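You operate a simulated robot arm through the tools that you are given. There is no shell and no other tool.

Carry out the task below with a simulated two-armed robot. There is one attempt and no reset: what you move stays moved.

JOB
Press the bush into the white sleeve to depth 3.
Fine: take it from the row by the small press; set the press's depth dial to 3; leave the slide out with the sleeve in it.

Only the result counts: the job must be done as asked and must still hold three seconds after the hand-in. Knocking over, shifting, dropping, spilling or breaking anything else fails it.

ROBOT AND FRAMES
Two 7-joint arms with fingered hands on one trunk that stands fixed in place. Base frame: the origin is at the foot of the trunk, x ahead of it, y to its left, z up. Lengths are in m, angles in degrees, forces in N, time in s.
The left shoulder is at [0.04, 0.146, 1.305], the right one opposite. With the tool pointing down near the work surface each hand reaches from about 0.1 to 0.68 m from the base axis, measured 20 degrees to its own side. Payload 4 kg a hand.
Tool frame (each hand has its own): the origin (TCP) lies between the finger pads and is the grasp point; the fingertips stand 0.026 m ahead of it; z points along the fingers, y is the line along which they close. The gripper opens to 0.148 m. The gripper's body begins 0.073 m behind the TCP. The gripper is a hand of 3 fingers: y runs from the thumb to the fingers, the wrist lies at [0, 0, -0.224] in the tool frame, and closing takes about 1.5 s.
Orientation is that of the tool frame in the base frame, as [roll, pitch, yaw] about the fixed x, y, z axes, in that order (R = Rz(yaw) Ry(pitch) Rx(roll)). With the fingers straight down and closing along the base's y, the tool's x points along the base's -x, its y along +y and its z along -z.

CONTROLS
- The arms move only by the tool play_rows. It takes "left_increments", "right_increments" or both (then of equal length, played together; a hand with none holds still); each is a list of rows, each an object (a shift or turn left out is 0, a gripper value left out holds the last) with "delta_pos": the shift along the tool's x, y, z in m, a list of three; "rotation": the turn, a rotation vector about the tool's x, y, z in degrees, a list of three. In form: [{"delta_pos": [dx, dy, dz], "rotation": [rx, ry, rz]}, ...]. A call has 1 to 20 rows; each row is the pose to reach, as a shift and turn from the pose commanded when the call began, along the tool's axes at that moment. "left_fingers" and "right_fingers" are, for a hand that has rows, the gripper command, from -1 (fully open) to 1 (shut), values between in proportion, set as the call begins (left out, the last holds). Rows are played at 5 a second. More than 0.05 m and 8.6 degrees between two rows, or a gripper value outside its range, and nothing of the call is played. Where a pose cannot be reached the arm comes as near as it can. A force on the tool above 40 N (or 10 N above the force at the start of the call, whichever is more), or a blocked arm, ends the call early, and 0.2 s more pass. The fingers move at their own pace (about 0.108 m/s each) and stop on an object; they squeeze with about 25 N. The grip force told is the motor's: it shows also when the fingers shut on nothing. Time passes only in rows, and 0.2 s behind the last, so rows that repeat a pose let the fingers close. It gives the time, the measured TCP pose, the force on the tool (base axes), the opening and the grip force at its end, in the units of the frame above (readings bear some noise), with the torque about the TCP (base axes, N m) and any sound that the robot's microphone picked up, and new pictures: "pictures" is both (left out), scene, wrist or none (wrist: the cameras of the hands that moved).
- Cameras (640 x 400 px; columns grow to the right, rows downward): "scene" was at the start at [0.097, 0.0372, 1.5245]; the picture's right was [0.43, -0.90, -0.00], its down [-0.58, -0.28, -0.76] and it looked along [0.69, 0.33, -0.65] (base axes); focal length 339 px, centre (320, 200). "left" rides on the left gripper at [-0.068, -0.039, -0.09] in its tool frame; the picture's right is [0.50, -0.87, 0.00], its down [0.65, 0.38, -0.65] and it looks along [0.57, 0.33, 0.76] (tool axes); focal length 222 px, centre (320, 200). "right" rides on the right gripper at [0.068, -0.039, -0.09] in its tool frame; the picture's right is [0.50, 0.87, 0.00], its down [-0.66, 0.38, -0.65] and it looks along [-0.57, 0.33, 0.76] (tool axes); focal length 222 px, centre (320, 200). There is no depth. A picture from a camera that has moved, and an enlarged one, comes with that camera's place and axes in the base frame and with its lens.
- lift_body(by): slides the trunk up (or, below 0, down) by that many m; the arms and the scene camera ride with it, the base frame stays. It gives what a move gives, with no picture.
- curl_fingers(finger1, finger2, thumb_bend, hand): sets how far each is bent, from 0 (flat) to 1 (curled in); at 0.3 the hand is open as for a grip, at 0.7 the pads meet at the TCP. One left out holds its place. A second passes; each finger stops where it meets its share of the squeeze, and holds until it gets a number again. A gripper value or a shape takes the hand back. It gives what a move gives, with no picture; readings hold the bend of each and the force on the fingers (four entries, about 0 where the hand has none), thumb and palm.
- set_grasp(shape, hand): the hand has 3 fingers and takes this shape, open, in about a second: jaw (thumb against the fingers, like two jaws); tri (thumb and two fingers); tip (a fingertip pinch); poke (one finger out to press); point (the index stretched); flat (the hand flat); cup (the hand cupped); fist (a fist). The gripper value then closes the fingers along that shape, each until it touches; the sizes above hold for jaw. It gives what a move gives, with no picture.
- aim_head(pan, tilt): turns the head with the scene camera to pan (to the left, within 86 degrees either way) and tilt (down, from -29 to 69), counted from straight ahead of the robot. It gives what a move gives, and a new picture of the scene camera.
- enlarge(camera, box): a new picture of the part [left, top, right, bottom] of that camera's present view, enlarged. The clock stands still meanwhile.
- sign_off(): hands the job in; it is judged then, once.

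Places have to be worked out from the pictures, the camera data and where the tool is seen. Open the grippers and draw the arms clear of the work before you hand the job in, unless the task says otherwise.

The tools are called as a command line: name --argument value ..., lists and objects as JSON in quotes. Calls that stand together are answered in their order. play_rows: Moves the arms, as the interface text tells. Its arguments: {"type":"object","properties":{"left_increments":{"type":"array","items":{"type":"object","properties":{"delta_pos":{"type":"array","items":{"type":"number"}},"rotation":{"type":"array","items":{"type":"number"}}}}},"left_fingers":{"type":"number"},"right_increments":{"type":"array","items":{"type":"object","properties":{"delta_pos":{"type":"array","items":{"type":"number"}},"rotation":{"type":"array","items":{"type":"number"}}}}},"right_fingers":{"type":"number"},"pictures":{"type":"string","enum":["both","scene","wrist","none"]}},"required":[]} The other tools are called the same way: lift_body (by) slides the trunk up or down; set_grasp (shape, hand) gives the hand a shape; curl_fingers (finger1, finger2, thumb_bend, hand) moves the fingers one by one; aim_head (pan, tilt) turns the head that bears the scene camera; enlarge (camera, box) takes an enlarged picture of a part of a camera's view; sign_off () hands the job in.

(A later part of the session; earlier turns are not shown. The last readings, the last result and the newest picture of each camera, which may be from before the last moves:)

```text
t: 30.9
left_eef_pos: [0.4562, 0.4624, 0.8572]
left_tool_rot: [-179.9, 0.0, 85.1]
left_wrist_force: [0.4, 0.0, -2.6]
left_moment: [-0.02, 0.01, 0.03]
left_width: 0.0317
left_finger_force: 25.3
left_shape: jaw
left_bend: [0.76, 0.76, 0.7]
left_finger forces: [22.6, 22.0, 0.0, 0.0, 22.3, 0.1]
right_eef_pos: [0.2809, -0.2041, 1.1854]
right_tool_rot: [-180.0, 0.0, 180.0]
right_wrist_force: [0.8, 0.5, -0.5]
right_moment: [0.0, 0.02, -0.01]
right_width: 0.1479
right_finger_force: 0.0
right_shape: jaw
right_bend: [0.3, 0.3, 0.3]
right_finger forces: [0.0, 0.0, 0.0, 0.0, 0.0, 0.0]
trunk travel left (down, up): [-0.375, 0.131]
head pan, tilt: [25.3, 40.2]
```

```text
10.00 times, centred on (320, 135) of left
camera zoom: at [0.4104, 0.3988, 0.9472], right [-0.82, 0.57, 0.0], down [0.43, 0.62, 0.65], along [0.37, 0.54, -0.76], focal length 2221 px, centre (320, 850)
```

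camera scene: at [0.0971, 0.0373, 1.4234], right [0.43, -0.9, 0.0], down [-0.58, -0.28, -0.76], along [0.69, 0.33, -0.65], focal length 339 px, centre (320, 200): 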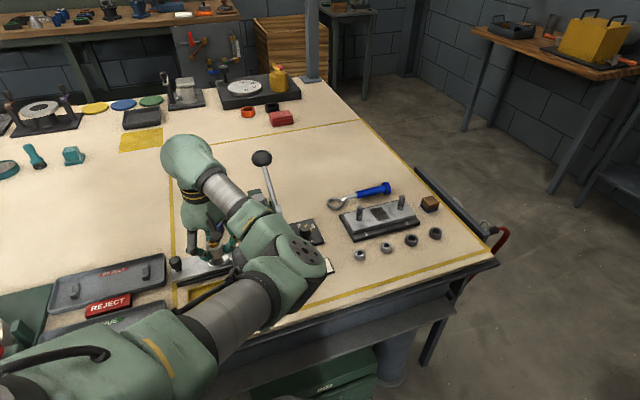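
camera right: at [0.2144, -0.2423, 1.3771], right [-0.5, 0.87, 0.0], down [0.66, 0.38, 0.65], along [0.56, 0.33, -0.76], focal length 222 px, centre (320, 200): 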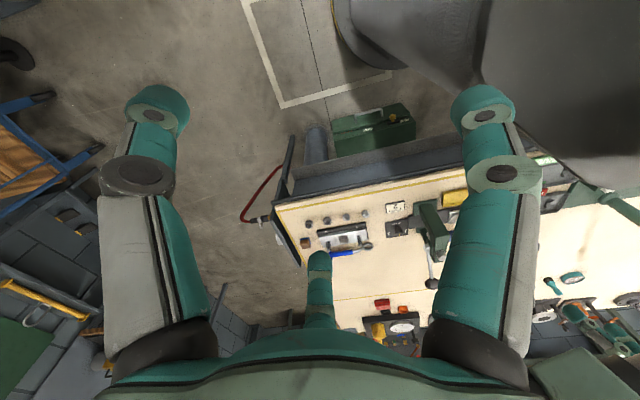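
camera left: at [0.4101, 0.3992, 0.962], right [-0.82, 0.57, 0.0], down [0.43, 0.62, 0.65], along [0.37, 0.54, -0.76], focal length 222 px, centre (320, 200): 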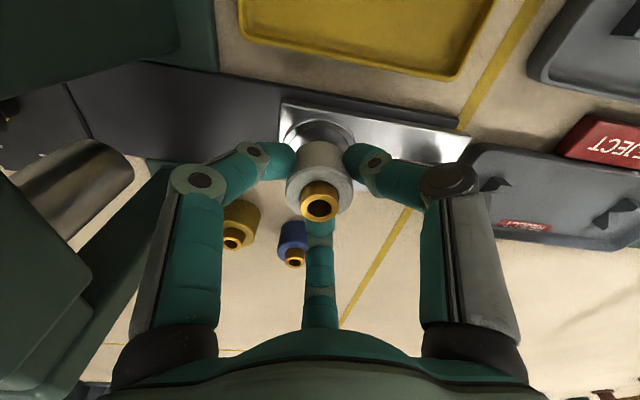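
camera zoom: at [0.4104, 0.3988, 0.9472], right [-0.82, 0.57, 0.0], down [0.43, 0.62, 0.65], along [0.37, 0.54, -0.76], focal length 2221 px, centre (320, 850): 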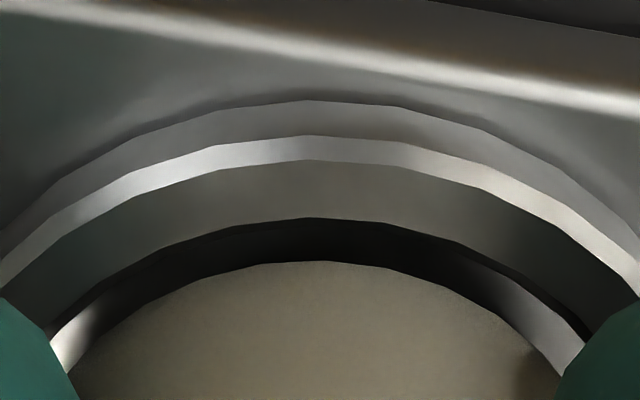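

The collar's inner edge clears the sleeve by 1–2 mm on the near sides in both views, so it should drop in. I'll nudge 0.5 mm away from the cameras and lower in 2 mm steps until contact.

play_rows --left_increments '[{"delta_pos": [0.0005, 0.0005, 0.001]}, {"delta_pos": [0.0005, 0.0005, 0.003]}, {"delta_pos": [0.0005, 0.0005, 0.005]}, {"delta_pos": [0.0005, 0.0005, 0.005]}]' --pictures "none"

enlarge --camera "scene" --box '[212, 250, 247, 274]'

enlarge --camera "left" --box '[270, 110, 370, 170]'

```text
t: 31.9
left_eef_pos: [0.4554, 0.4637, 0.854]
left_tool_rot: [-179.9, -0.1, 85.1]
left_wrist_force: [1.5, 0.8, 2.1]
left_moment: [0.0, 0.07, -0.01]
left_width: 0.032
left_finger_force: 25.3
left_shape: jaw
left_bend: [0.76, 0.76, 0.7]
left_finger forces: [24.3, 22.7, 0.0, 0.1, 26.3, 0.0]
right_eef_pos: [0.2814, -0.2041, 1.1872]
right_tool_rot: [180.0, 0.0, -180.0]
right_wrist_force: [0.0, 0.4, 0.7]
right_moment: [0.04, 0.02, -0.02]
right_width: 0.1478
right_finger_force: 0.1
right_shape: jaw
right_bend: [0.3, 0.3, 0.3]
right_finger forces: [0.1, 0.0, 0.0, 0.0, 0.1, 0.1]
trunk travel left (down, up): [-0.375, 0.131]
head pan, tilt: [25.3, 40.2]
```

```text
16.00 times, centred on (230, 262) of scene
camera zoom: at [0.0967, 0.0369, 1.4235], right [0.43, -0.9, 0.0], down [-0.58, -0.28, -0.76], along [0.69, 0.33, -0.65], focal length 5419 px, centre (1768, -792)
```

zoom: 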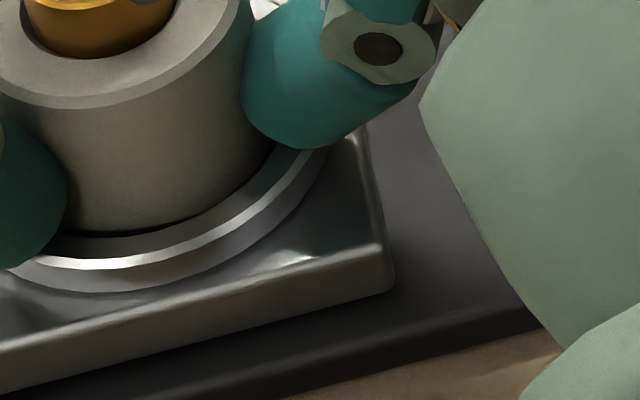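

```text
6.40 times, centred on (320, 140) of left
camera zoom: at [0.4108, 0.3997, 0.9427], right [-0.82, 0.57, 0.0], down [0.43, 0.62, 0.66], along [0.38, 0.54, -0.76], focal length 1422 px, centre (320, 584)
```

zoom: 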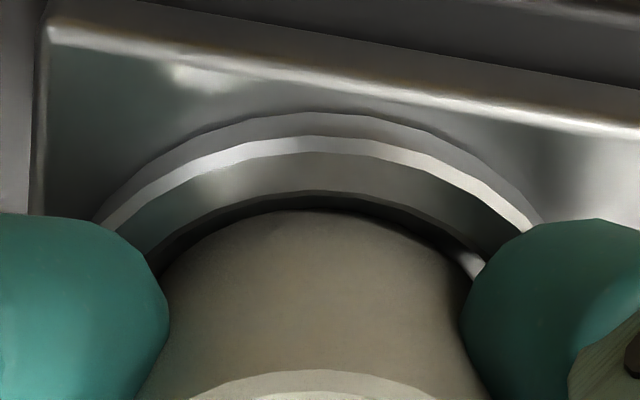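

There's a light contact (about 4 N) at TCP 0.854, so the sleeve is touching the rim. The wrist view shows a wider gap on the right than the left. I'll zoom in to measure the correction.

enlarge --camera "left" --box '[288, 125, 352, 165]'

enlarge --camera "scene" --box '[212, 254, 232, 268]'

```text
10.00 times, centred on (320, 145) of left
camera zoom: at [0.4108, 0.3997, 0.9427], right [-0.82, 0.57, 0.0], down [0.43, 0.62, 0.66], along [0.38, 0.54, -0.76], focal length 2221 px, centre (320, 750)
```

zoom: 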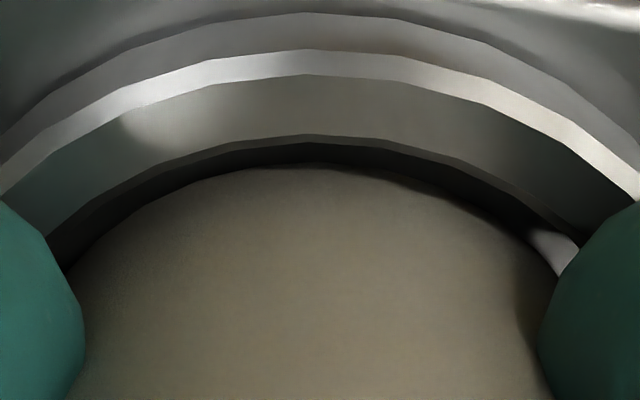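

```text
16.00 times, centred on (222, 261) of scene
camera zoom: at [0.0967, 0.0369, 1.4235], right [0.43, -0.9, 0.0], down [-0.58, -0.28, -0.76], along [0.69, 0.33, -0.65], focal length 5419 px, centre (1888, -776)
```

zoom: 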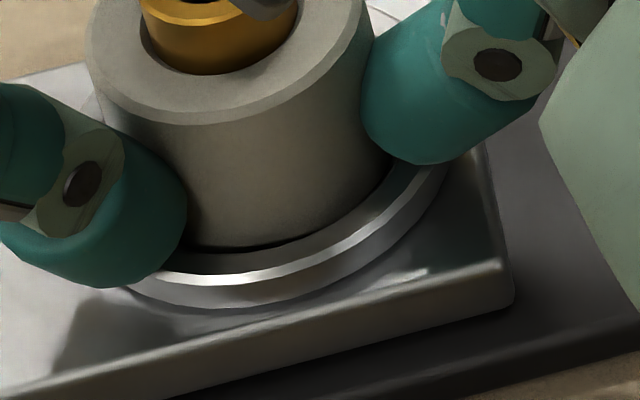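

The contact force pushes the tool toward +x+y, so the sleeve is touching the collar's near side. I'll raise 3 mm, shift about 1.5 mm that way, and lower again.

play_rows --left_increments '[{"delta_pos": [0, 0, -0.003]}, {"delta_pos": [0.0011, 0.0011, -0.003]}, {"delta_pos": [0.0011, 0.0011, -0.001]}, {"delta_pos": [0.0011, 0.0011, 0.001]}, {"delta_pos": [0.0011, 0.0011, 0.003]}, {"delta_pos": [0.0011, 0.0011, 0.003]}]' --pictures "none"

enlarge --camera "scene" --box '[212, 250, 247, 274]'

enlarge --camera "left" --box '[288, 120, 352, 160]'

```text
t: 33.3
left_eef_pos: [0.4564, 0.4655, 0.853]
left_tool_rot: [179.9, -0.3, 85.1]
left_wrist_force: [2.5, 3.6, 19.4]
left_moment: [0.16, 0.06, -0.05]
left_width: 0.0323
left_finger_force: 25.2
left_shape: jaw
left_bend: [0.76, 0.76, 0.7]
left_finger forces: [29.7, 31.5, 0.0, 0.0, 34.5, 0.0]
right_eef_pos: [0.2808, -0.2058, 1.1865]
right_tool_rot: [179.8, 0.0, 180.0]
right_wrist_force: [-0.2, -0.1, -0.3]
right_moment: [0.06, 0.02, -0.01]
right_width: 0.148
right_finger_force: 0.1
right_shape: jaw
right_bend: [0.3, 0.3, 0.3]
right_finger forces: [0.1, 0.0, 0.1, 0.1, 0.1, 0.0]
trunk travel left (down, up): [-0.375, 0.131]
head pan, tilt: [25.3, 40.2]
```

```text
16.00 times, centred on (230, 262) of scene
camera zoom: at [0.0953, 0.0357, 1.4237], right [0.43, -0.9, 0.0], down [-0.58, -0.27, -0.76], along [0.69, 0.33, -0.64], focal length 5419 px, centre (1768, -792)
```

zoom: 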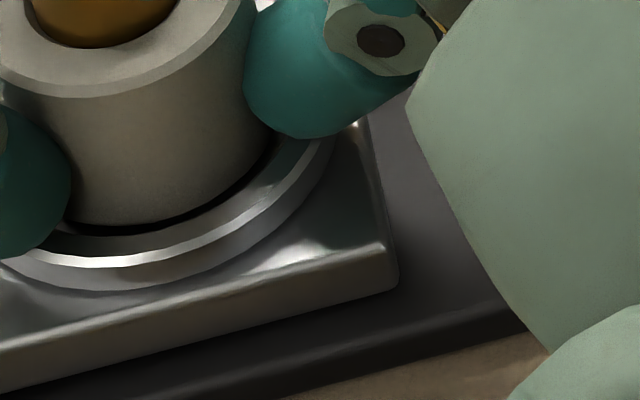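

```text
10.00 times, centred on (320, 140) of left
camera zoom: at [0.4116, 0.4003, 0.9419], right [-0.82, 0.57, 0.0], down [0.43, 0.62, 0.66], along [0.38, 0.54, -0.75], focal length 2221 px, centre (320, 800)
```

zoom: 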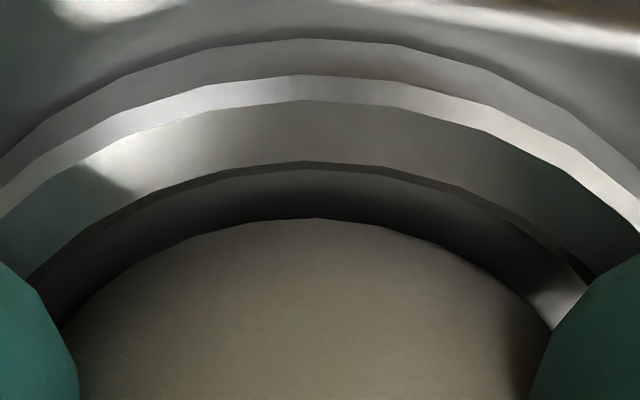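

All three fingertip forces rose together, which suggests the fingertips are landing on the collar while the sleeve's bottom is already inside it. I'll back off 4 mm and shift half back to relieve the force, then check.

play_rows --left_increments '[{"delta_pos": [0, 0, -0.002]}, {"delta_pos": [-0.0005, -0.0005, -0.004]}, {"delta_pos": [-0.0005, -0.0005, -0.004]}]' --pictures "none"

enlarge --camera "scene" --box '[205, 248, 240, 272]'

enlarge --camera "left" --box '[288, 120, 352, 160]'

```text
t: 34.1
left_eef_pos: [0.4545, 0.4623, 0.8529]
left_tool_rot: [-179.9, 0.1, 85.0]
left_wrist_force: [-0.2, 1.3, 3.6]
left_moment: [0.02, 0.02, 0.04]
left_width: 0.0325
left_finger_force: 25.0
left_shape: jaw
left_bend: [0.76, 0.76, 0.7]
left_finger forces: [25.8, 27.5, 0.0, 0.0, 25.3, 0.0]
right_eef_pos: [0.2812, -0.2041, 1.1867]
right_tool_rot: [179.8, -0.1, -180.0]
right_wrist_force: [0.4, -0.7, 0.1]
right_moment: [0.03, 0.01, 0.0]
right_width: 0.1478
right_finger_force: 0.0
right_shape: jaw
right_bend: [0.3, 0.3, 0.3]
right_finger forces: [0.0, 0.0, 0.0, 0.0, 0.0, 0.0]
trunk travel left (down, up): [-0.375, 0.131]
head pan, tilt: [25.3, 40.2]
```

```text
16.00 times, centred on (222, 260) of scene
camera zoom: at [0.0966, 0.0369, 1.4234], right [0.43, -0.9, 0.0], down [-0.58, -0.28, -0.76], along [0.69, 0.33, -0.65], focal length 5419 px, centre (1880, -760)
```

zoom: 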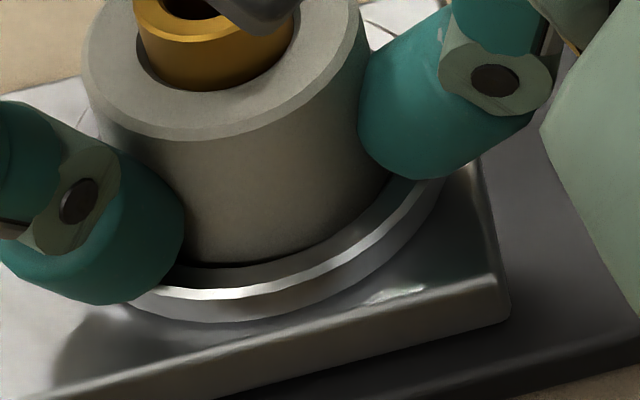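

```text
10.00 times, centred on (320, 140) of left
camera zoom: at [0.4108, 0.3991, 0.9428], right [-0.82, 0.57, 0.0], down [0.43, 0.62, 0.65], along [0.37, 0.53, -0.76], focal length 2221 px, centre (320, 800)
```

zoom: 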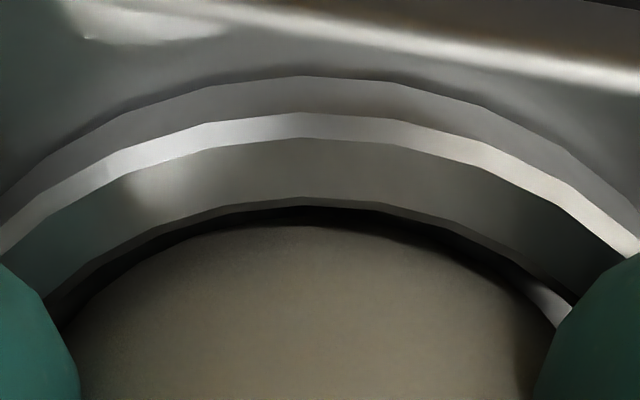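

The gaps and heights now match the sleeve resting on a shallow pocket floor about 2 mm below the rim, concentric within a millimetre. It moved sideways in contact without climbing the rim. I'll release it by opening the fingers modestly.

play_rows --left_increments '[{"delta_pos": [0, 0, 0]}, {"delta_pos": [0, 0, 0]}, {"delta_pos": [0, 0, 0]}, {"delta_pos": [0, 0, 0]}, {"delta_pos": [0, 0, 0]}]' --left_fingers 0.2 --pictures "wrist"

enlarge --camera "scene" --box '[205, 240, 245, 270]'

enlarge --camera "left" --box '[260, 110, 380, 230]'

```text
t: 35.3
left_eef_pos: [0.4578, 0.4636, 0.855]
left_tool_rot: [180.0, 0.0, 84.9]
left_wrist_force: [-0.6, -0.4, -0.1]
left_moment: [0.02, 0.02, 0.02]
left_width: 0.0587
left_finger_force: 0.0
left_shape: jaw
left_bend: [0.77, 0.77, 0.7]
left_finger forces: [0.0, 0.1, 0.0, 0.0, 0.0, 0.0]
right_eef_pos: [0.2816, -0.2043, 1.1857]
right_tool_rot: [180.0, -0.1, 180.0]
right_wrist_force: [-0.2, -0.4, 0.4]
right_moment: [0.03, -0.01, 0.02]
right_width: 0.1478
right_finger_force: 0.0
right_shape: jaw
right_bend: [0.3, 0.3, 0.3]
right_finger forces: [0.0, 0.1, 0.0, 0.0, 0.1, 0.0]
trunk travel left (down, up): [-0.375, 0.131]
head pan, tilt: [25.3, 40.2]
camera left: at [0.4113, 0.3997, 0.9437], right [-0.82, 0.57, 0.0], down [0.43, 0.62, 0.65], along [0.37, 0.54, -0.76], focal length 222 px, centre (320, 200)
```

left: 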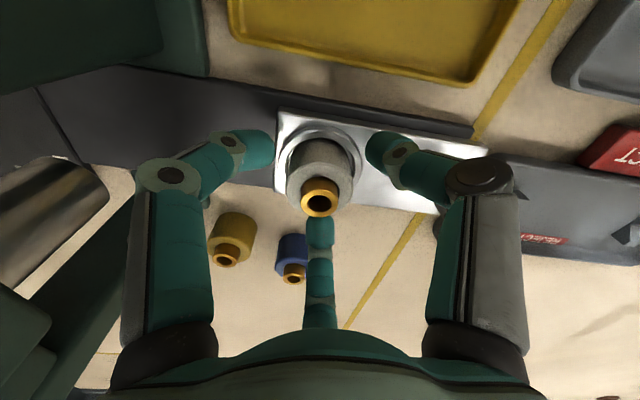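

```text
13.33 times, centred on (225, 255) of scene
camera zoom: at [0.0968, 0.0371, 1.4234], right [0.43, -0.9, 0.0], down [-0.58, -0.28, -0.76], along [0.69, 0.33, -0.65], focal length 4516 px, centre (1587, -533)
```

zoom: 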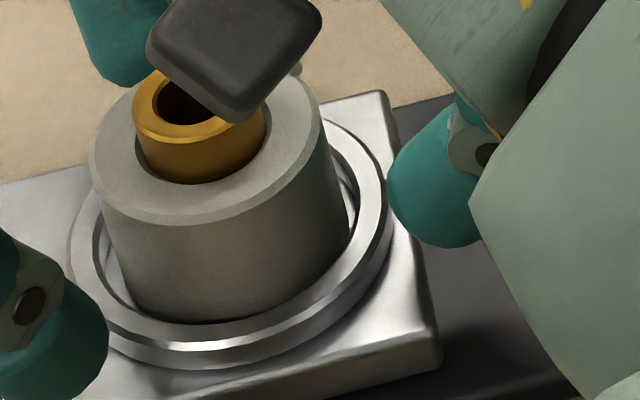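

```text
3.33 times, centred on (320, 170) of left
camera zoom: at [0.4113, 0.3997, 0.9437], right [-0.82, 0.57, 0.0], down [0.43, 0.62, 0.65], along [0.37, 0.54, -0.76], focal length 740 px, centre (320, 300)
```

zoom: 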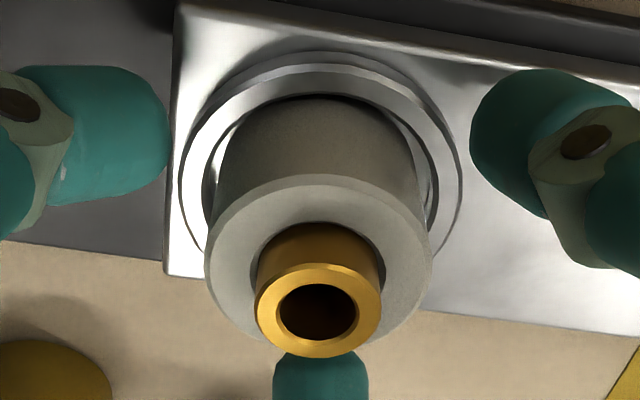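

The sleeve sits squarely in the collar with the bush standing in it. I'll lift the hand straight up, clear of it.

play_rows --left_increments '[{"delta_pos": [0, 0, -0.01]}, {"delta_pos": [0, 0, -0.03]}, {"delta_pos": [0, 0, -0.06]}, {"delta_pos": [0, 0, -0.1]}, {"delta_pos": [0, 0, -0.14]}, {"delta_pos": [0, 0, -0.17]}, {"delta_pos": [0, 0, -0.17]}]' --left_fingers 0.1

enlarge --camera "left" --box '[200, 40, 440, 190]'

```text
t: 36.9
left_eef_pos: [0.4563, 0.4651, 1.0243]
left_tool_rot: [180.0, -0.1, 85.0]
left_wrist_force: [-0.3, -0.3, 0.3]
left_moment: [0.05, 0.0, 0.03]
left_width: 0.0663
left_finger_force: 0.0
left_shape: jaw
left_bend: [0.39, 0.39, 0.7]
left_finger forces: [0.0, 0.0, 0.0, 0.0, 0.0, 0.0]
right_eef_pos: [0.2823, -0.2043, 1.1853]
right_tool_rot: [-180.0, -0.1, 179.9]
right_wrist_force: [0.7, -0.2, 0.4]
right_moment: [-0.01, 0.0, 0.01]
right_width: 0.1475
right_finger_force: 0.1
right_shape: jaw
right_bend: [0.3, 0.3, 0.3]
right_finger forces: [0.1, 0.0, 0.0, 0.0, 0.0, 0.0]
trunk travel left (down, up): [-0.375, 0.131]
head pan, tilt: [25.3, 40.2]
camera scene: at [0.0971, 0.0373, 1.4234], right [0.43, -0.9, 0.0], down [-0.58, -0.28, -0.76], along [0.69, 0.33, -0.65], focal length 339 px, centre (320, 200)
camera left: at [0.4119, 0.4017, 1.1131], right [-0.82, 0.57, 0.0], down [0.43, 0.62, 0.65], along [0.37, 0.54, -0.76], focal length 222 px, centre (320, 200)
```

scene: 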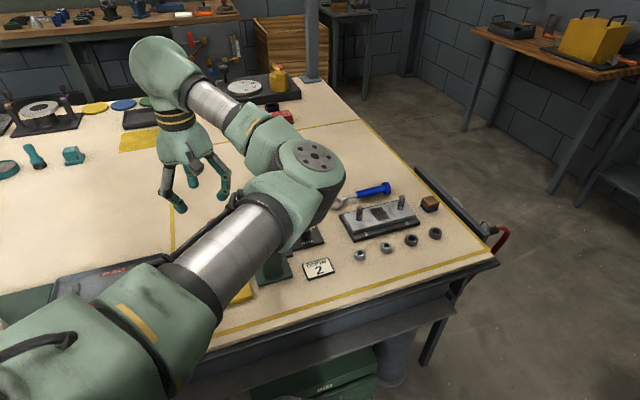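
left: 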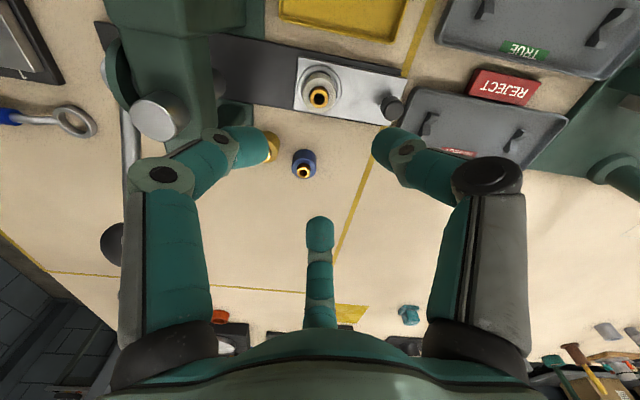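

```text
2.67 times, centred on (320, 115) of left
camera zoom: at [0.4119, 0.4017, 1.1131], right [-0.82, 0.57, 0.0], down [0.43, 0.62, 0.65], along [0.37, 0.54, -0.76], focal length 592 px, centre (320, 427)
```

zoom: 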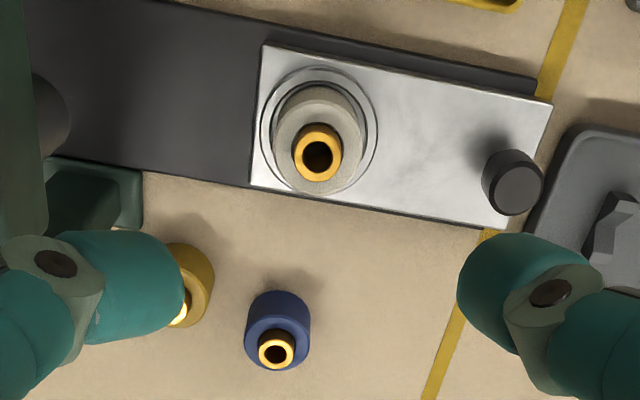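

The sleeve is well seated. Before moving the slide, I'll look at the press head to get its width, since the hand has to end up close to it when the slide is in.

enlarge --camera "left" --box '[90, 0, 290, 170]'

enlarge --camera "left" --box '[360, 70, 480, 170]'

```text
2.35 times, centred on (190, 85) of left
camera zoom: at [0.4119, 0.4017, 1.1131], right [-0.82, 0.57, 0.0], down [0.43, 0.62, 0.65], along [0.37, 0.54, -0.76], focal length 523 px, centre (626, 471)
```

zoom: 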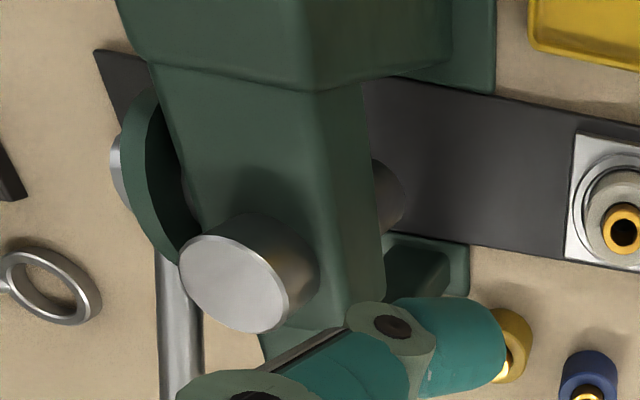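

```text
4.00 times, centred on (420, 120) of left
camera zoom: at [0.4119, 0.4017, 1.1131], right [-0.82, 0.57, 0.0], down [0.43, 0.62, 0.65], along [0.37, 0.54, -0.76], focal length 888 px, centre (-80, 520)
```

zoom: 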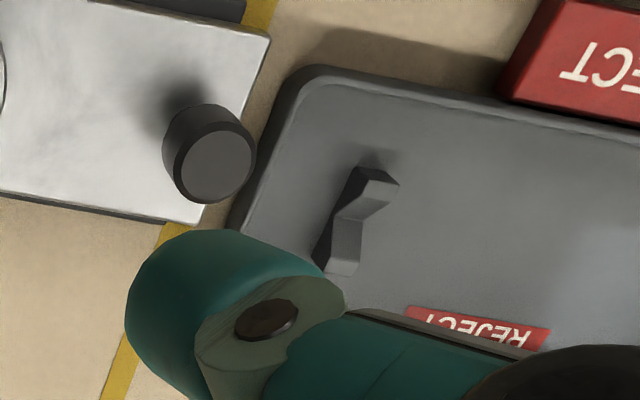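

The press faces lie about 20 mm either side of the ram plane, and the slide knob (top z ≈ 0.85, radius about 11 mm) is at about (0.393, 0.524). I'll go above the knob at height and turn to yaw 45°, so the thumb is on the outside and the fingers straddle the press side.

play_rows --left_increments '[{"delta_pos": [0.009, -0.011, 0], "rotation": [0, 0, 6.5]}, {"delta_pos": [0.018, -0.023, 0], "rotation": [0, 0, 13]}, {"delta_pos": [0.026, -0.034, 0], "rotation": [0, 0, 20]}, {"delta_pos": [0.035, -0.045, 0], "rotation": [0, 0, 27]}, {"delta_pos": [0.044, -0.056, 0], "rotation": [0, 0, 34]}, {"delta_pos": [0.0528, -0.0679, 0], "rotation": [0, 0, 40]}, {"delta_pos": [0.0528, -0.0679, 0], "rotation": [0, 0, 40]}]'

```text
t: 38.5
left_eef_pos: [0.3934, 0.5227, 1.0238]
left_tool_rot: [-179.9, 0.0, 45.0]
left_wrist_force: [-0.2, -0.2, 0.3]
left_moment: [0.01, 0.0, -0.02]
left_width: 0.0663
left_finger_force: 0.0
left_shape: jaw
left_bend: [0.39, 0.39, 0.7]
left_finger forces: [0.0, 0.1, 0.0, 0.0, 0.1, 0.1]
right_eef_pos: [0.2811, -0.2054, 1.1861]
right_tool_rot: [179.9, -0.1, -180.0]
right_wrist_force: [-0.1, 0.2, 0.0]
right_moment: [-0.03, 0.02, 0.04]
right_width: 0.1481
right_finger_force: 0.1
right_shape: jaw
right_bend: [0.3, 0.3, 0.3]
right_finger forces: [0.1, 0.0, 0.0, 0.1, 0.1, 0.1]
trunk travel left (down, up): [-0.375, 0.131]
head pan, tilt: [25.3, 40.2]
camera scene: at [0.0971, 0.037, 1.4234], right [0.43, -0.9, 0.0], down [-0.58, -0.28, -0.76], along [0.69, 0.33, -0.65], focal length 339 px, centre (320, 200)
camera left: at [0.3174, 0.5021, 1.1133], right [-0.26, 0.97, 0.0], down [0.73, 0.2, 0.65], along [0.63, 0.17, -0.76], focal length 222 px, centre (320, 200)
```

scene: 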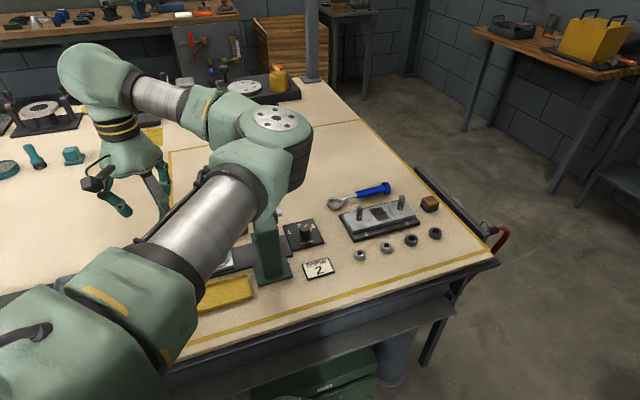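
left: 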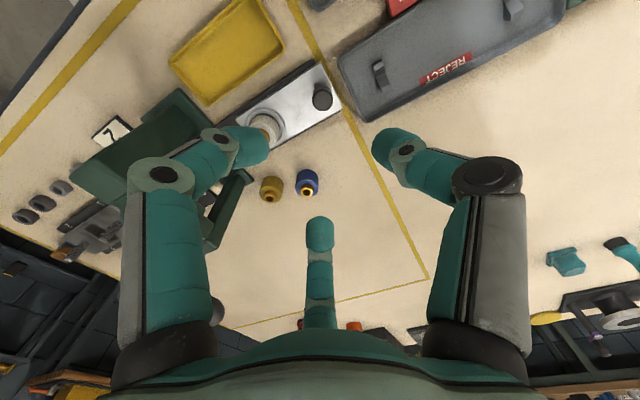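

I'll zoom on the knob to confirm where it is relative to the TCP.

enlarge --camera "left" --box '[230, 50, 390, 150]'

```text
4.00 times, centred on (310, 100) of left
camera zoom: at [0.3174, 0.5021, 1.1133], right [-0.26, 0.97, 0.0], down [0.73, 0.2, 0.65], along [0.63, 0.17, -0.76], focal length 888 px, centre (360, 600)
```

zoom: 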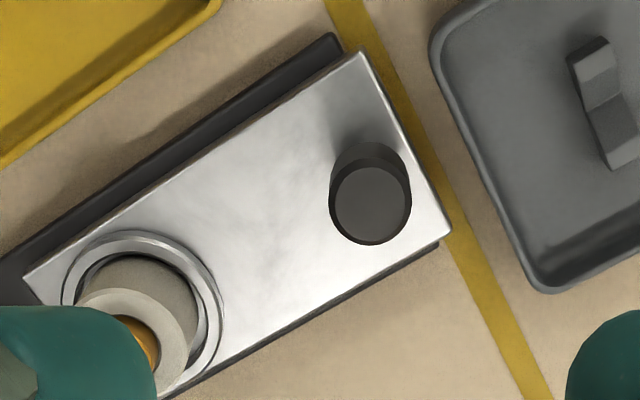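

The knob is within 2 mm of being under the TCP. I'll tilt the hand 15° so the palm leans away from the press, shift, and descend to 0.92.

play_rows --left_increments '[{"delta_pos": [0.0014, -0.0014, 0.01], "rotation": [-5, 0, 0]}, {"delta_pos": [0.0014, -0.0014, 0.03], "rotation": [-10, 0, 0]}, {"delta_pos": [0.0014, -0.0014, 0.055], "rotation": [-15, 0, 0]}, {"delta_pos": [0.0014, -0.0014, 0.08], "rotation": [-15, 0, 0]}, {"delta_pos": [0.0014, -0.0014, 0.104], "rotation": [-15, 0, 0]}, {"delta_pos": [0.0014, -0.0014, 0.104], "rotation": [-15, 0, 0]}]'

enlarge --camera "left" --box '[220, 40, 420, 190]'

enlarge --camera "scene" --box '[60, 100, 300, 300]'

```text
t: 39.9
left_eef_pos: [0.3937, 0.525, 0.921]
left_tool_rot: [165.1, -0.1, 44.9]
left_wrist_force: [0.0, 0.2, -0.6]
left_moment: [0.03, -0.01, 0.0]
left_width: 0.0659
left_finger_force: 0.1
left_shape: jaw
left_bend: [0.39, 0.39, 0.7]
left_finger forces: [0.0, 0.0, 0.0, 0.1, 0.0, 0.0]
right_eef_pos: [0.2809, -0.2043, 1.186]
right_tool_rot: [-180.0, -0.1, -180.0]
right_wrist_force: [-1.0, 0.0, 0.6]
right_moment: [0.0, 0.0, 0.01]
right_width: 0.1477
right_finger_force: 0.1
right_shape: jaw
right_bend: [0.3, 0.3, 0.3]
right_finger forces: [0.1, 0.1, 0.0, 0.0, 0.0, 0.1]
trunk travel left (down, up): [-0.375, 0.131]
head pan, tilt: [25.3, 40.2]
camera scene: at [0.0967, 0.0371, 1.4235], right [0.43, -0.9, 0.0], down [-0.58, -0.28, -0.76], along [0.69, 0.33, -0.65], focal length 339 px, centre (320, 200)
camera left: at [0.3017, 0.5202, 0.9962], right [-0.24, 0.94, -0.22], down [0.6, 0.32, 0.73], along [0.76, 0.04, -0.65], focal length 222 px, centre (320, 200)
```

scene: 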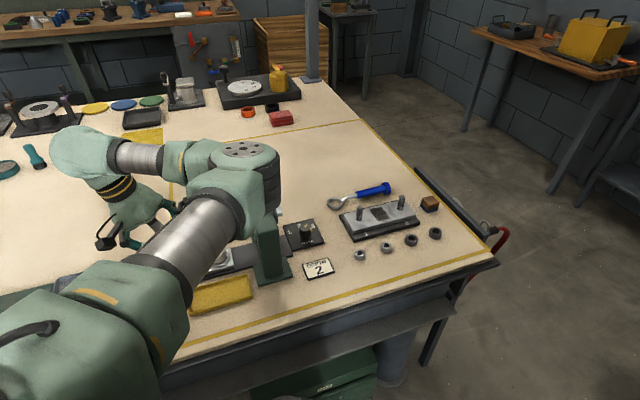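
left: 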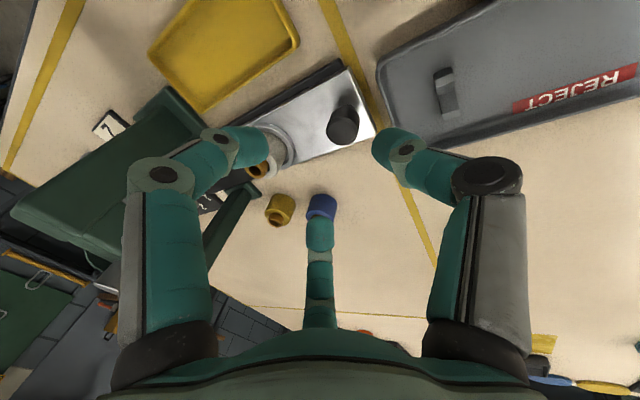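

```text
2.67 times, centred on (320, 115) of left
camera zoom: at [0.3017, 0.5202, 0.9962], right [-0.24, 0.94, -0.22], down [0.6, 0.32, 0.73], along [0.76, 0.04, -0.65], focal length 592 px, centre (320, 427)
```

zoom: 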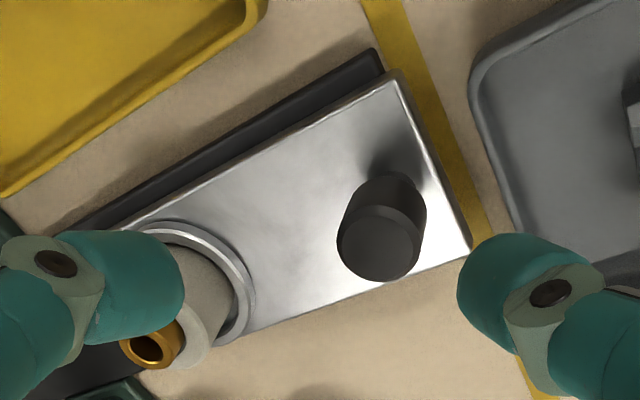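

```text
2.00 times, centred on (180, 200) of scene
camera zoom: at [0.0967, 0.0371, 1.4235], right [0.43, -0.9, 0.0], down [-0.58, -0.28, -0.76], along [0.69, 0.33, -0.65], focal length 677 px, centre (600, 200)
```

zoom: 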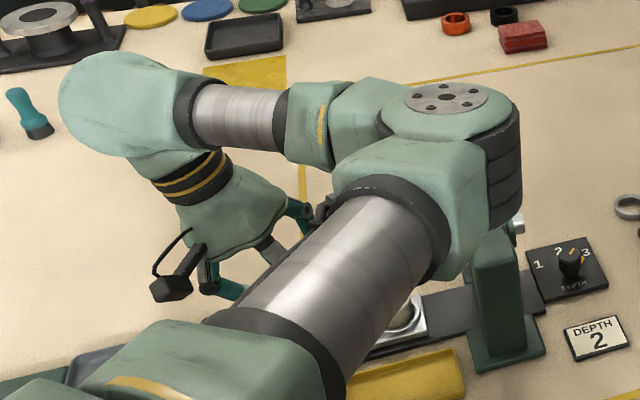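

The knob top is directly under the TCP. I'll descend vertically to about 0.858, with 5 mm outward to allow for the tilt, so the fingertips surround the knob.

play_rows --left_increments '[{"delta_pos": [0, -0.006, 0.015]}, {"delta_pos": [0, -0.0115, 0.03]}, {"delta_pos": [0, -0.0165, 0.045]}, {"delta_pos": [0, -0.0211, 0.0596]}, {"delta_pos": [0, -0.0211, 0.0596]}]' --pictures "both"

enlarge --camera "left" --box '[220, 60, 420, 230]'

```text
t: 41.1
left_eef_pos: [0.3898, 0.5277, 0.8561]
left_tool_rot: [165.1, 0.0, 44.9]
left_wrist_force: [-0.1, -0.4, 0.4]
left_moment: [0.0, -0.02, 0.0]
left_width: 0.0661
left_finger_force: 0.1
left_shape: jaw
left_bend: [0.39, 0.39, 0.7]
left_finger forces: [0.0, 0.0, 0.0, 0.0, 0.0, 0.0]
right_eef_pos: [0.2811, -0.2051, 1.1868]
right_tool_rot: [179.8, -0.1, -180.0]
right_wrist_force: [-0.4, -0.1, -0.6]
right_moment: [-0.03, 0.01, -0.03]
right_width: 0.1478
right_finger_force: 0.1
right_shape: jaw
right_bend: [0.3, 0.3, 0.3]
right_finger forces: [0.1, 0.1, 0.0, 0.1, 0.0, 0.1]
trunk travel left (down, up): [-0.375, 0.131]
head pan, tilt: [25.3, 40.2]
camera scene: at [0.0968, 0.037, 1.4234], right [0.43, -0.9, 0.0], down [-0.58, -0.28, -0.76], along [0.69, 0.33, -0.65], focal length 339 px, centre (320, 200)
camera left: at [0.2987, 0.5224, 0.9317], right [-0.24, 0.95, -0.22], down [0.6, 0.32, 0.73], along [0.76, 0.04, -0.65], focal length 222 px, centre (320, 200)
```

scene: 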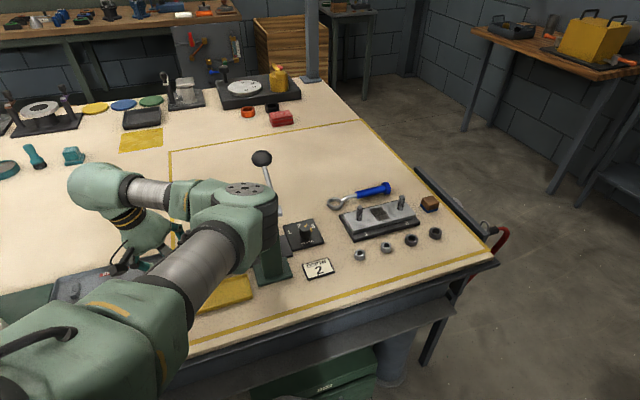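
left: 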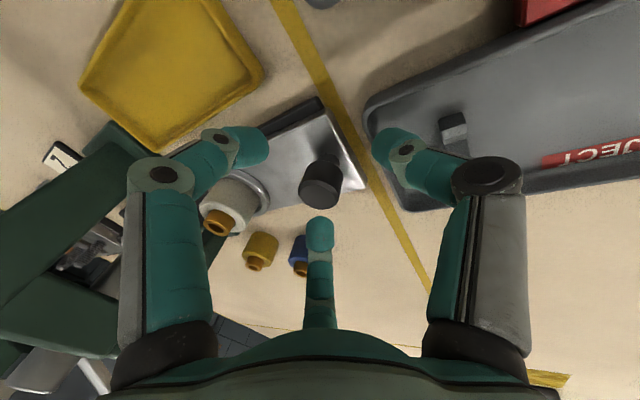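

```text
2.35 times, centred on (320, 145) of left
camera zoom: at [0.2987, 0.5224, 0.9317], right [-0.24, 0.95, -0.22], down [0.6, 0.32, 0.73], along [0.76, 0.04, -0.65], focal length 523 px, centre (320, 329)
```

zoom: 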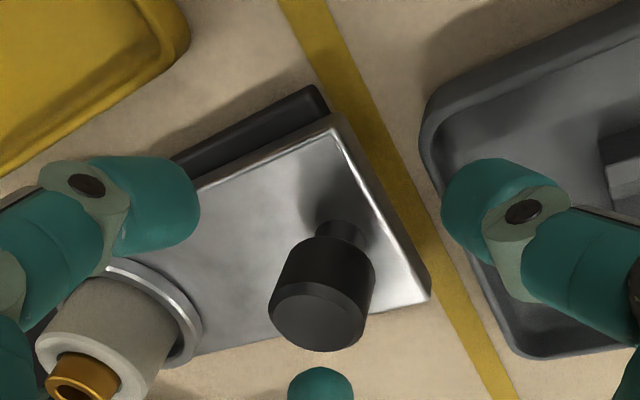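

The knob is centred between the digits (within about 2 mm). Closing on it.

play_rows --left_increments '[{"delta_pos": [0, 0, 0]}, {"delta_pos": [0, 0, 0]}, {"delta_pos": [0, 0, 0]}, {"delta_pos": [0, 0, 0]}, {"delta_pos": [0, 0, 0]}, {"delta_pos": [0, 0, 0]}, {"delta_pos": [0, 0, 0]}]' --left_fingers 1 --pictures "both"

enlarge --camera "left" --box '[220, 80, 420, 250]'

enlarge --camera "scene" --box '[60, 130, 300, 300]'

```text
t: 42.7
left_eef_pos: [0.389, 0.5274, 0.8547]
left_tool_rot: [165.0, 0.0, 44.9]
left_wrist_force: [-1.5, -1.9, -6.3]
left_moment: [0.05, 0.15, 0.09]
left_width: 0.0198
left_finger_force: 25.2
left_shape: jaw
left_bend: [0.73, 0.74, 0.7]
left_finger forces: [22.3, 21.9, 0.1, 0.0, 22.7, 0.0]
right_eef_pos: [0.2827, -0.2042, 1.1856]
right_tool_rot: [179.9, 0.0, 179.9]
right_wrist_force: [-0.2, -0.4, -0.2]
right_moment: [0.0, -0.01, 0.0]
right_width: 0.1479
right_finger_force: 0.1
right_shape: jaw
right_bend: [0.3, 0.3, 0.3]
right_finger forces: [0.0, 0.1, 0.0, 0.0, 0.0, 0.0]
trunk travel left (down, up): [-0.375, 0.131]
head pan, tilt: [25.3, 40.2]
camera scene: at [0.0971, 0.0375, 1.4234], right [0.43, -0.9, 0.0], down [-0.58, -0.28, -0.76], along [0.69, 0.33, -0.65], focal length 339 px, centre (320, 200)
camera left: at [0.2988, 0.5225, 0.9314], right [-0.24, 0.94, -0.22], down [0.6, 0.33, 0.73], along [0.76, 0.04, -0.65], focal length 222 px, centre (320, 200)
```

scene: 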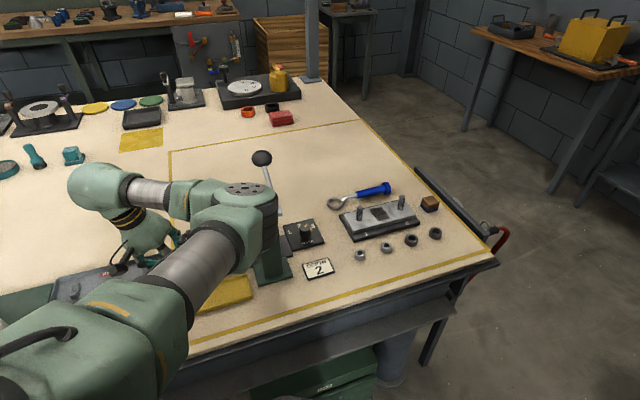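
left: 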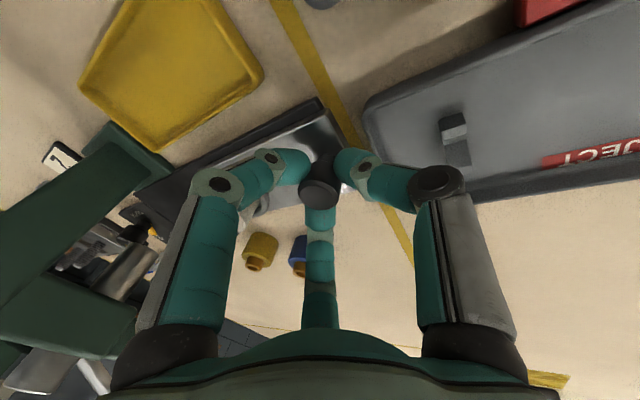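

```text
2.35 times, centred on (320, 165) of left
camera zoom: at [0.2988, 0.5225, 0.9314], right [-0.24, 0.94, -0.22], down [0.6, 0.33, 0.73], along [0.76, 0.04, -0.65], focal length 523 px, centre (320, 282)
```

zoom: 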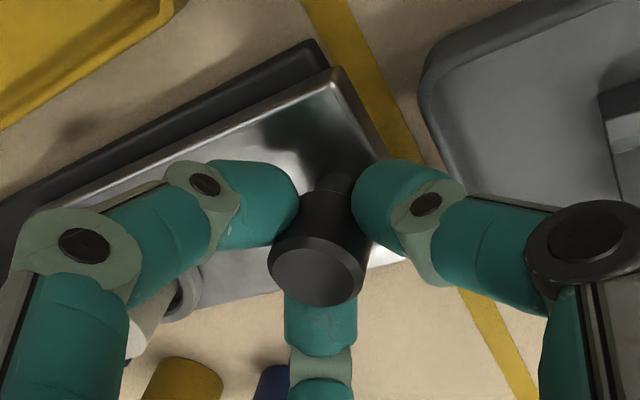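

```text
2.35 times, centred on (180, 215) of scene
camera zoom: at [0.0971, 0.0375, 1.4234], right [0.43, -0.9, 0.0], down [-0.58, -0.28, -0.76], along [0.69, 0.33, -0.65], focal length 797 px, centre (649, 165)
```

zoom: 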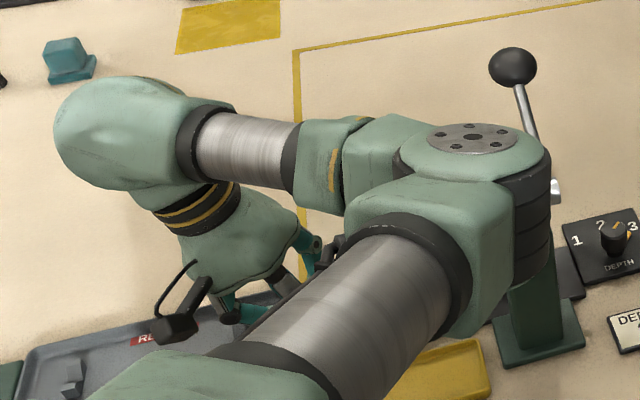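

The knob is gripped. I'll push the slide in toward the press slowly, in stages, checking force and clearances.

play_rows --left_increments '[{"delta_pos": [0, 0.0048, 0.0013]}, {"delta_pos": [0, 0.0097, 0.0026]}, {"delta_pos": [0, 0.0145, 0.0039]}, {"delta_pos": [0, 0.0193, 0.0052]}, {"delta_pos": [0, 0.0242, 0.0065]}, {"delta_pos": [0, 0.029, 0.0078]}, {"delta_pos": [0, 0.0338, 0.0091]}, {"delta_pos": [0, 0.0338, 0.0091]}]'

enlarge --camera "scene" --box '[100, 130, 340, 300]'

```text
t: 44.5
left_eef_pos: [0.4145, 0.5031, 0.855]
left_tool_rot: [165.0, 0.1, 45.0]
left_wrist_force: [-4.4, -4.1, -10.6]
left_moment: [0.05, 0.2, 0.07]
left_width: 0.0195
left_finger_force: 24.8
left_shape: jaw
left_bend: [0.73, 0.74, 0.7]
left_finger forces: [22.6, 21.6, 0.0, 0.1, 23.6, 0.0]
right_eef_pos: [0.2806, -0.2037, 1.1854]
right_tool_rot: [179.9, -0.1, 180.0]
right_wrist_force: [0.2, -0.5, 0.9]
right_moment: [0.02, -0.02, -0.02]
right_width: 0.1479
right_finger_force: 0.1
right_shape: jaw
right_bend: [0.3, 0.3, 0.3]
right_finger forces: [0.0, 0.0, 0.0, 0.0, 0.0, 0.1]
trunk travel left (down, up): [-0.375, 0.131]
head pan, tilt: [25.3, 40.2]
camera scene: at [0.0973, 0.0377, 1.4233], right [0.43, -0.9, 0.0], down [-0.58, -0.28, -0.76], along [0.69, 0.33, -0.65], focal length 339 px, centre (320, 200)
camera left: at [0.3233, 0.4984, 0.9317], right [-0.24, 0.94, -0.22], down [0.6, 0.33, 0.73], along [0.76, 0.04, -0.65], focal length 222 px, centre (320, 200)
```

scene: 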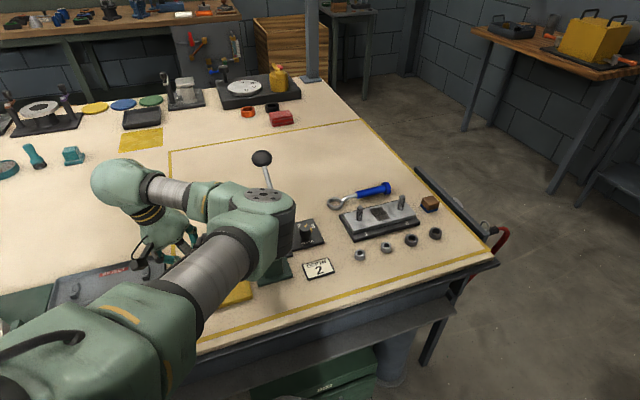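
left: 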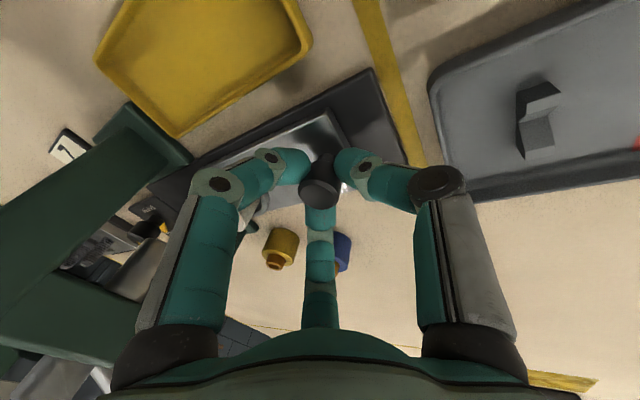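

```text
2.35 times, centred on (220, 215) of scene
camera zoom: at [0.0973, 0.0377, 1.4233], right [0.43, -0.9, 0.0], down [-0.58, -0.28, -0.76], along [0.69, 0.33, -0.65], focal length 797 px, centre (555, 165)
```

zoom: 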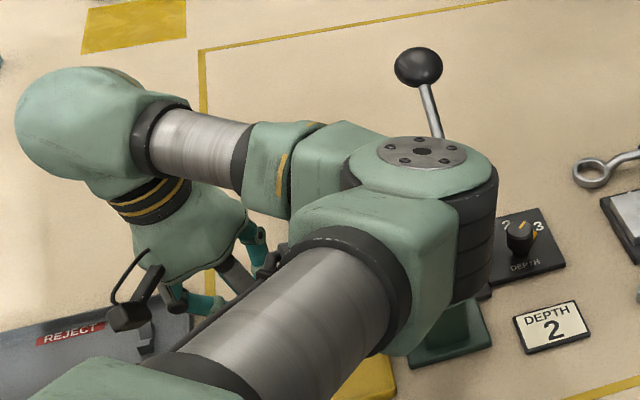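

The slide moved smoothly by about 35 mm and the elbow is well clear of the press. Continuing the push, with a slight downward correction.

play_rows --left_increments '[{"delta_pos": [0, 0.0048, 0.0023]}, {"delta_pos": [0, 0.0095, 0.0042]}, {"delta_pos": [0, 0.0143, 0.0058]}, {"delta_pos": [0, 0.0191, 0.0071]}, {"delta_pos": [0, 0.024, 0.0084]}, {"delta_pos": [0, 0.0288, 0.0097]}, {"delta_pos": [0, 0.0336, 0.011]}, {"delta_pos": [0, 0.0384, 0.0123]}, {"delta_pos": [0, 0.0384, 0.0123]}]'

enlarge --camera "left" --box '[0, 60, 320, 300]'

```text
t: 46.5
left_eef_pos: [0.4427, 0.4741, 0.8554]
left_tool_rot: [164.9, -0.1, 45.1]
left_wrist_force: [-4.4, -3.2, 0.7]
left_moment: [0.0, 0.21, 0.02]
left_width: 0.0196
left_finger_force: 24.9
left_shape: jaw
left_bend: [0.73, 0.74, 0.7]
left_finger forces: [23.7, 22.9, 0.1, 0.1, 24.3, 0.0]
right_eef_pos: [0.2801, -0.2037, 1.187]
right_tool_rot: [179.9, -0.1, 179.9]
right_wrist_force: [1.2, -0.4, 0.1]
right_moment: [0.07, -0.01, -0.02]
right_width: 0.1479
right_finger_force: 0.0
right_shape: jaw
right_bend: [0.3, 0.3, 0.3]
right_finger forces: [0.0, 0.0, 0.0, 0.1, 0.0, 0.0]
trunk travel left (down, up): [-0.375, 0.131]
head pan, tilt: [25.3, 40.2]
camera scene: at [0.0962, 0.0367, 1.4235], right [0.43, -0.9, 0.0], down [-0.58, -0.28, -0.76], along [0.69, 0.33, -0.65], focal length 339 px, centre (320, 200)
camera left: at [0.3513, 0.47, 0.931], right [-0.24, 0.94, -0.22], down [0.6, 0.32, 0.73], along [0.76, 0.04, -0.65], focal length 222 px, centre (320, 200)
```

scene: 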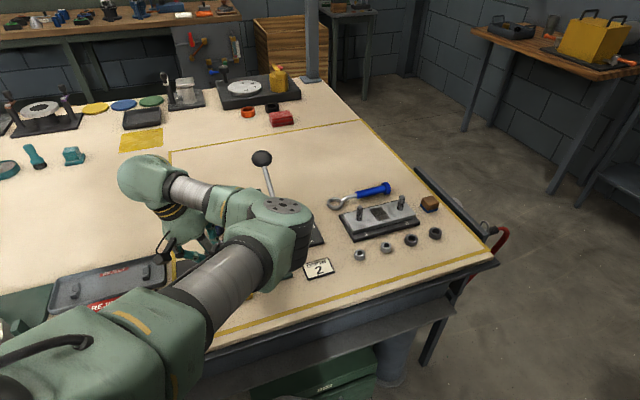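
left: 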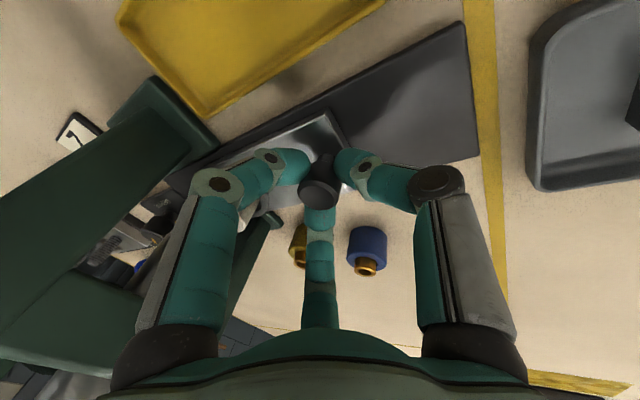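

```text
1.67 times, centred on (160, 180) of left
camera zoom: at [0.3513, 0.47, 0.931], right [-0.24, 0.94, -0.22], down [0.6, 0.32, 0.73], along [0.76, 0.04, -0.65], focal length 370 px, centre (587, 233)
```

zoom: 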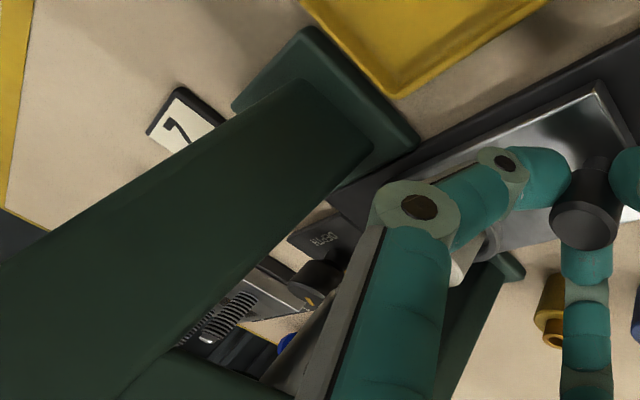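

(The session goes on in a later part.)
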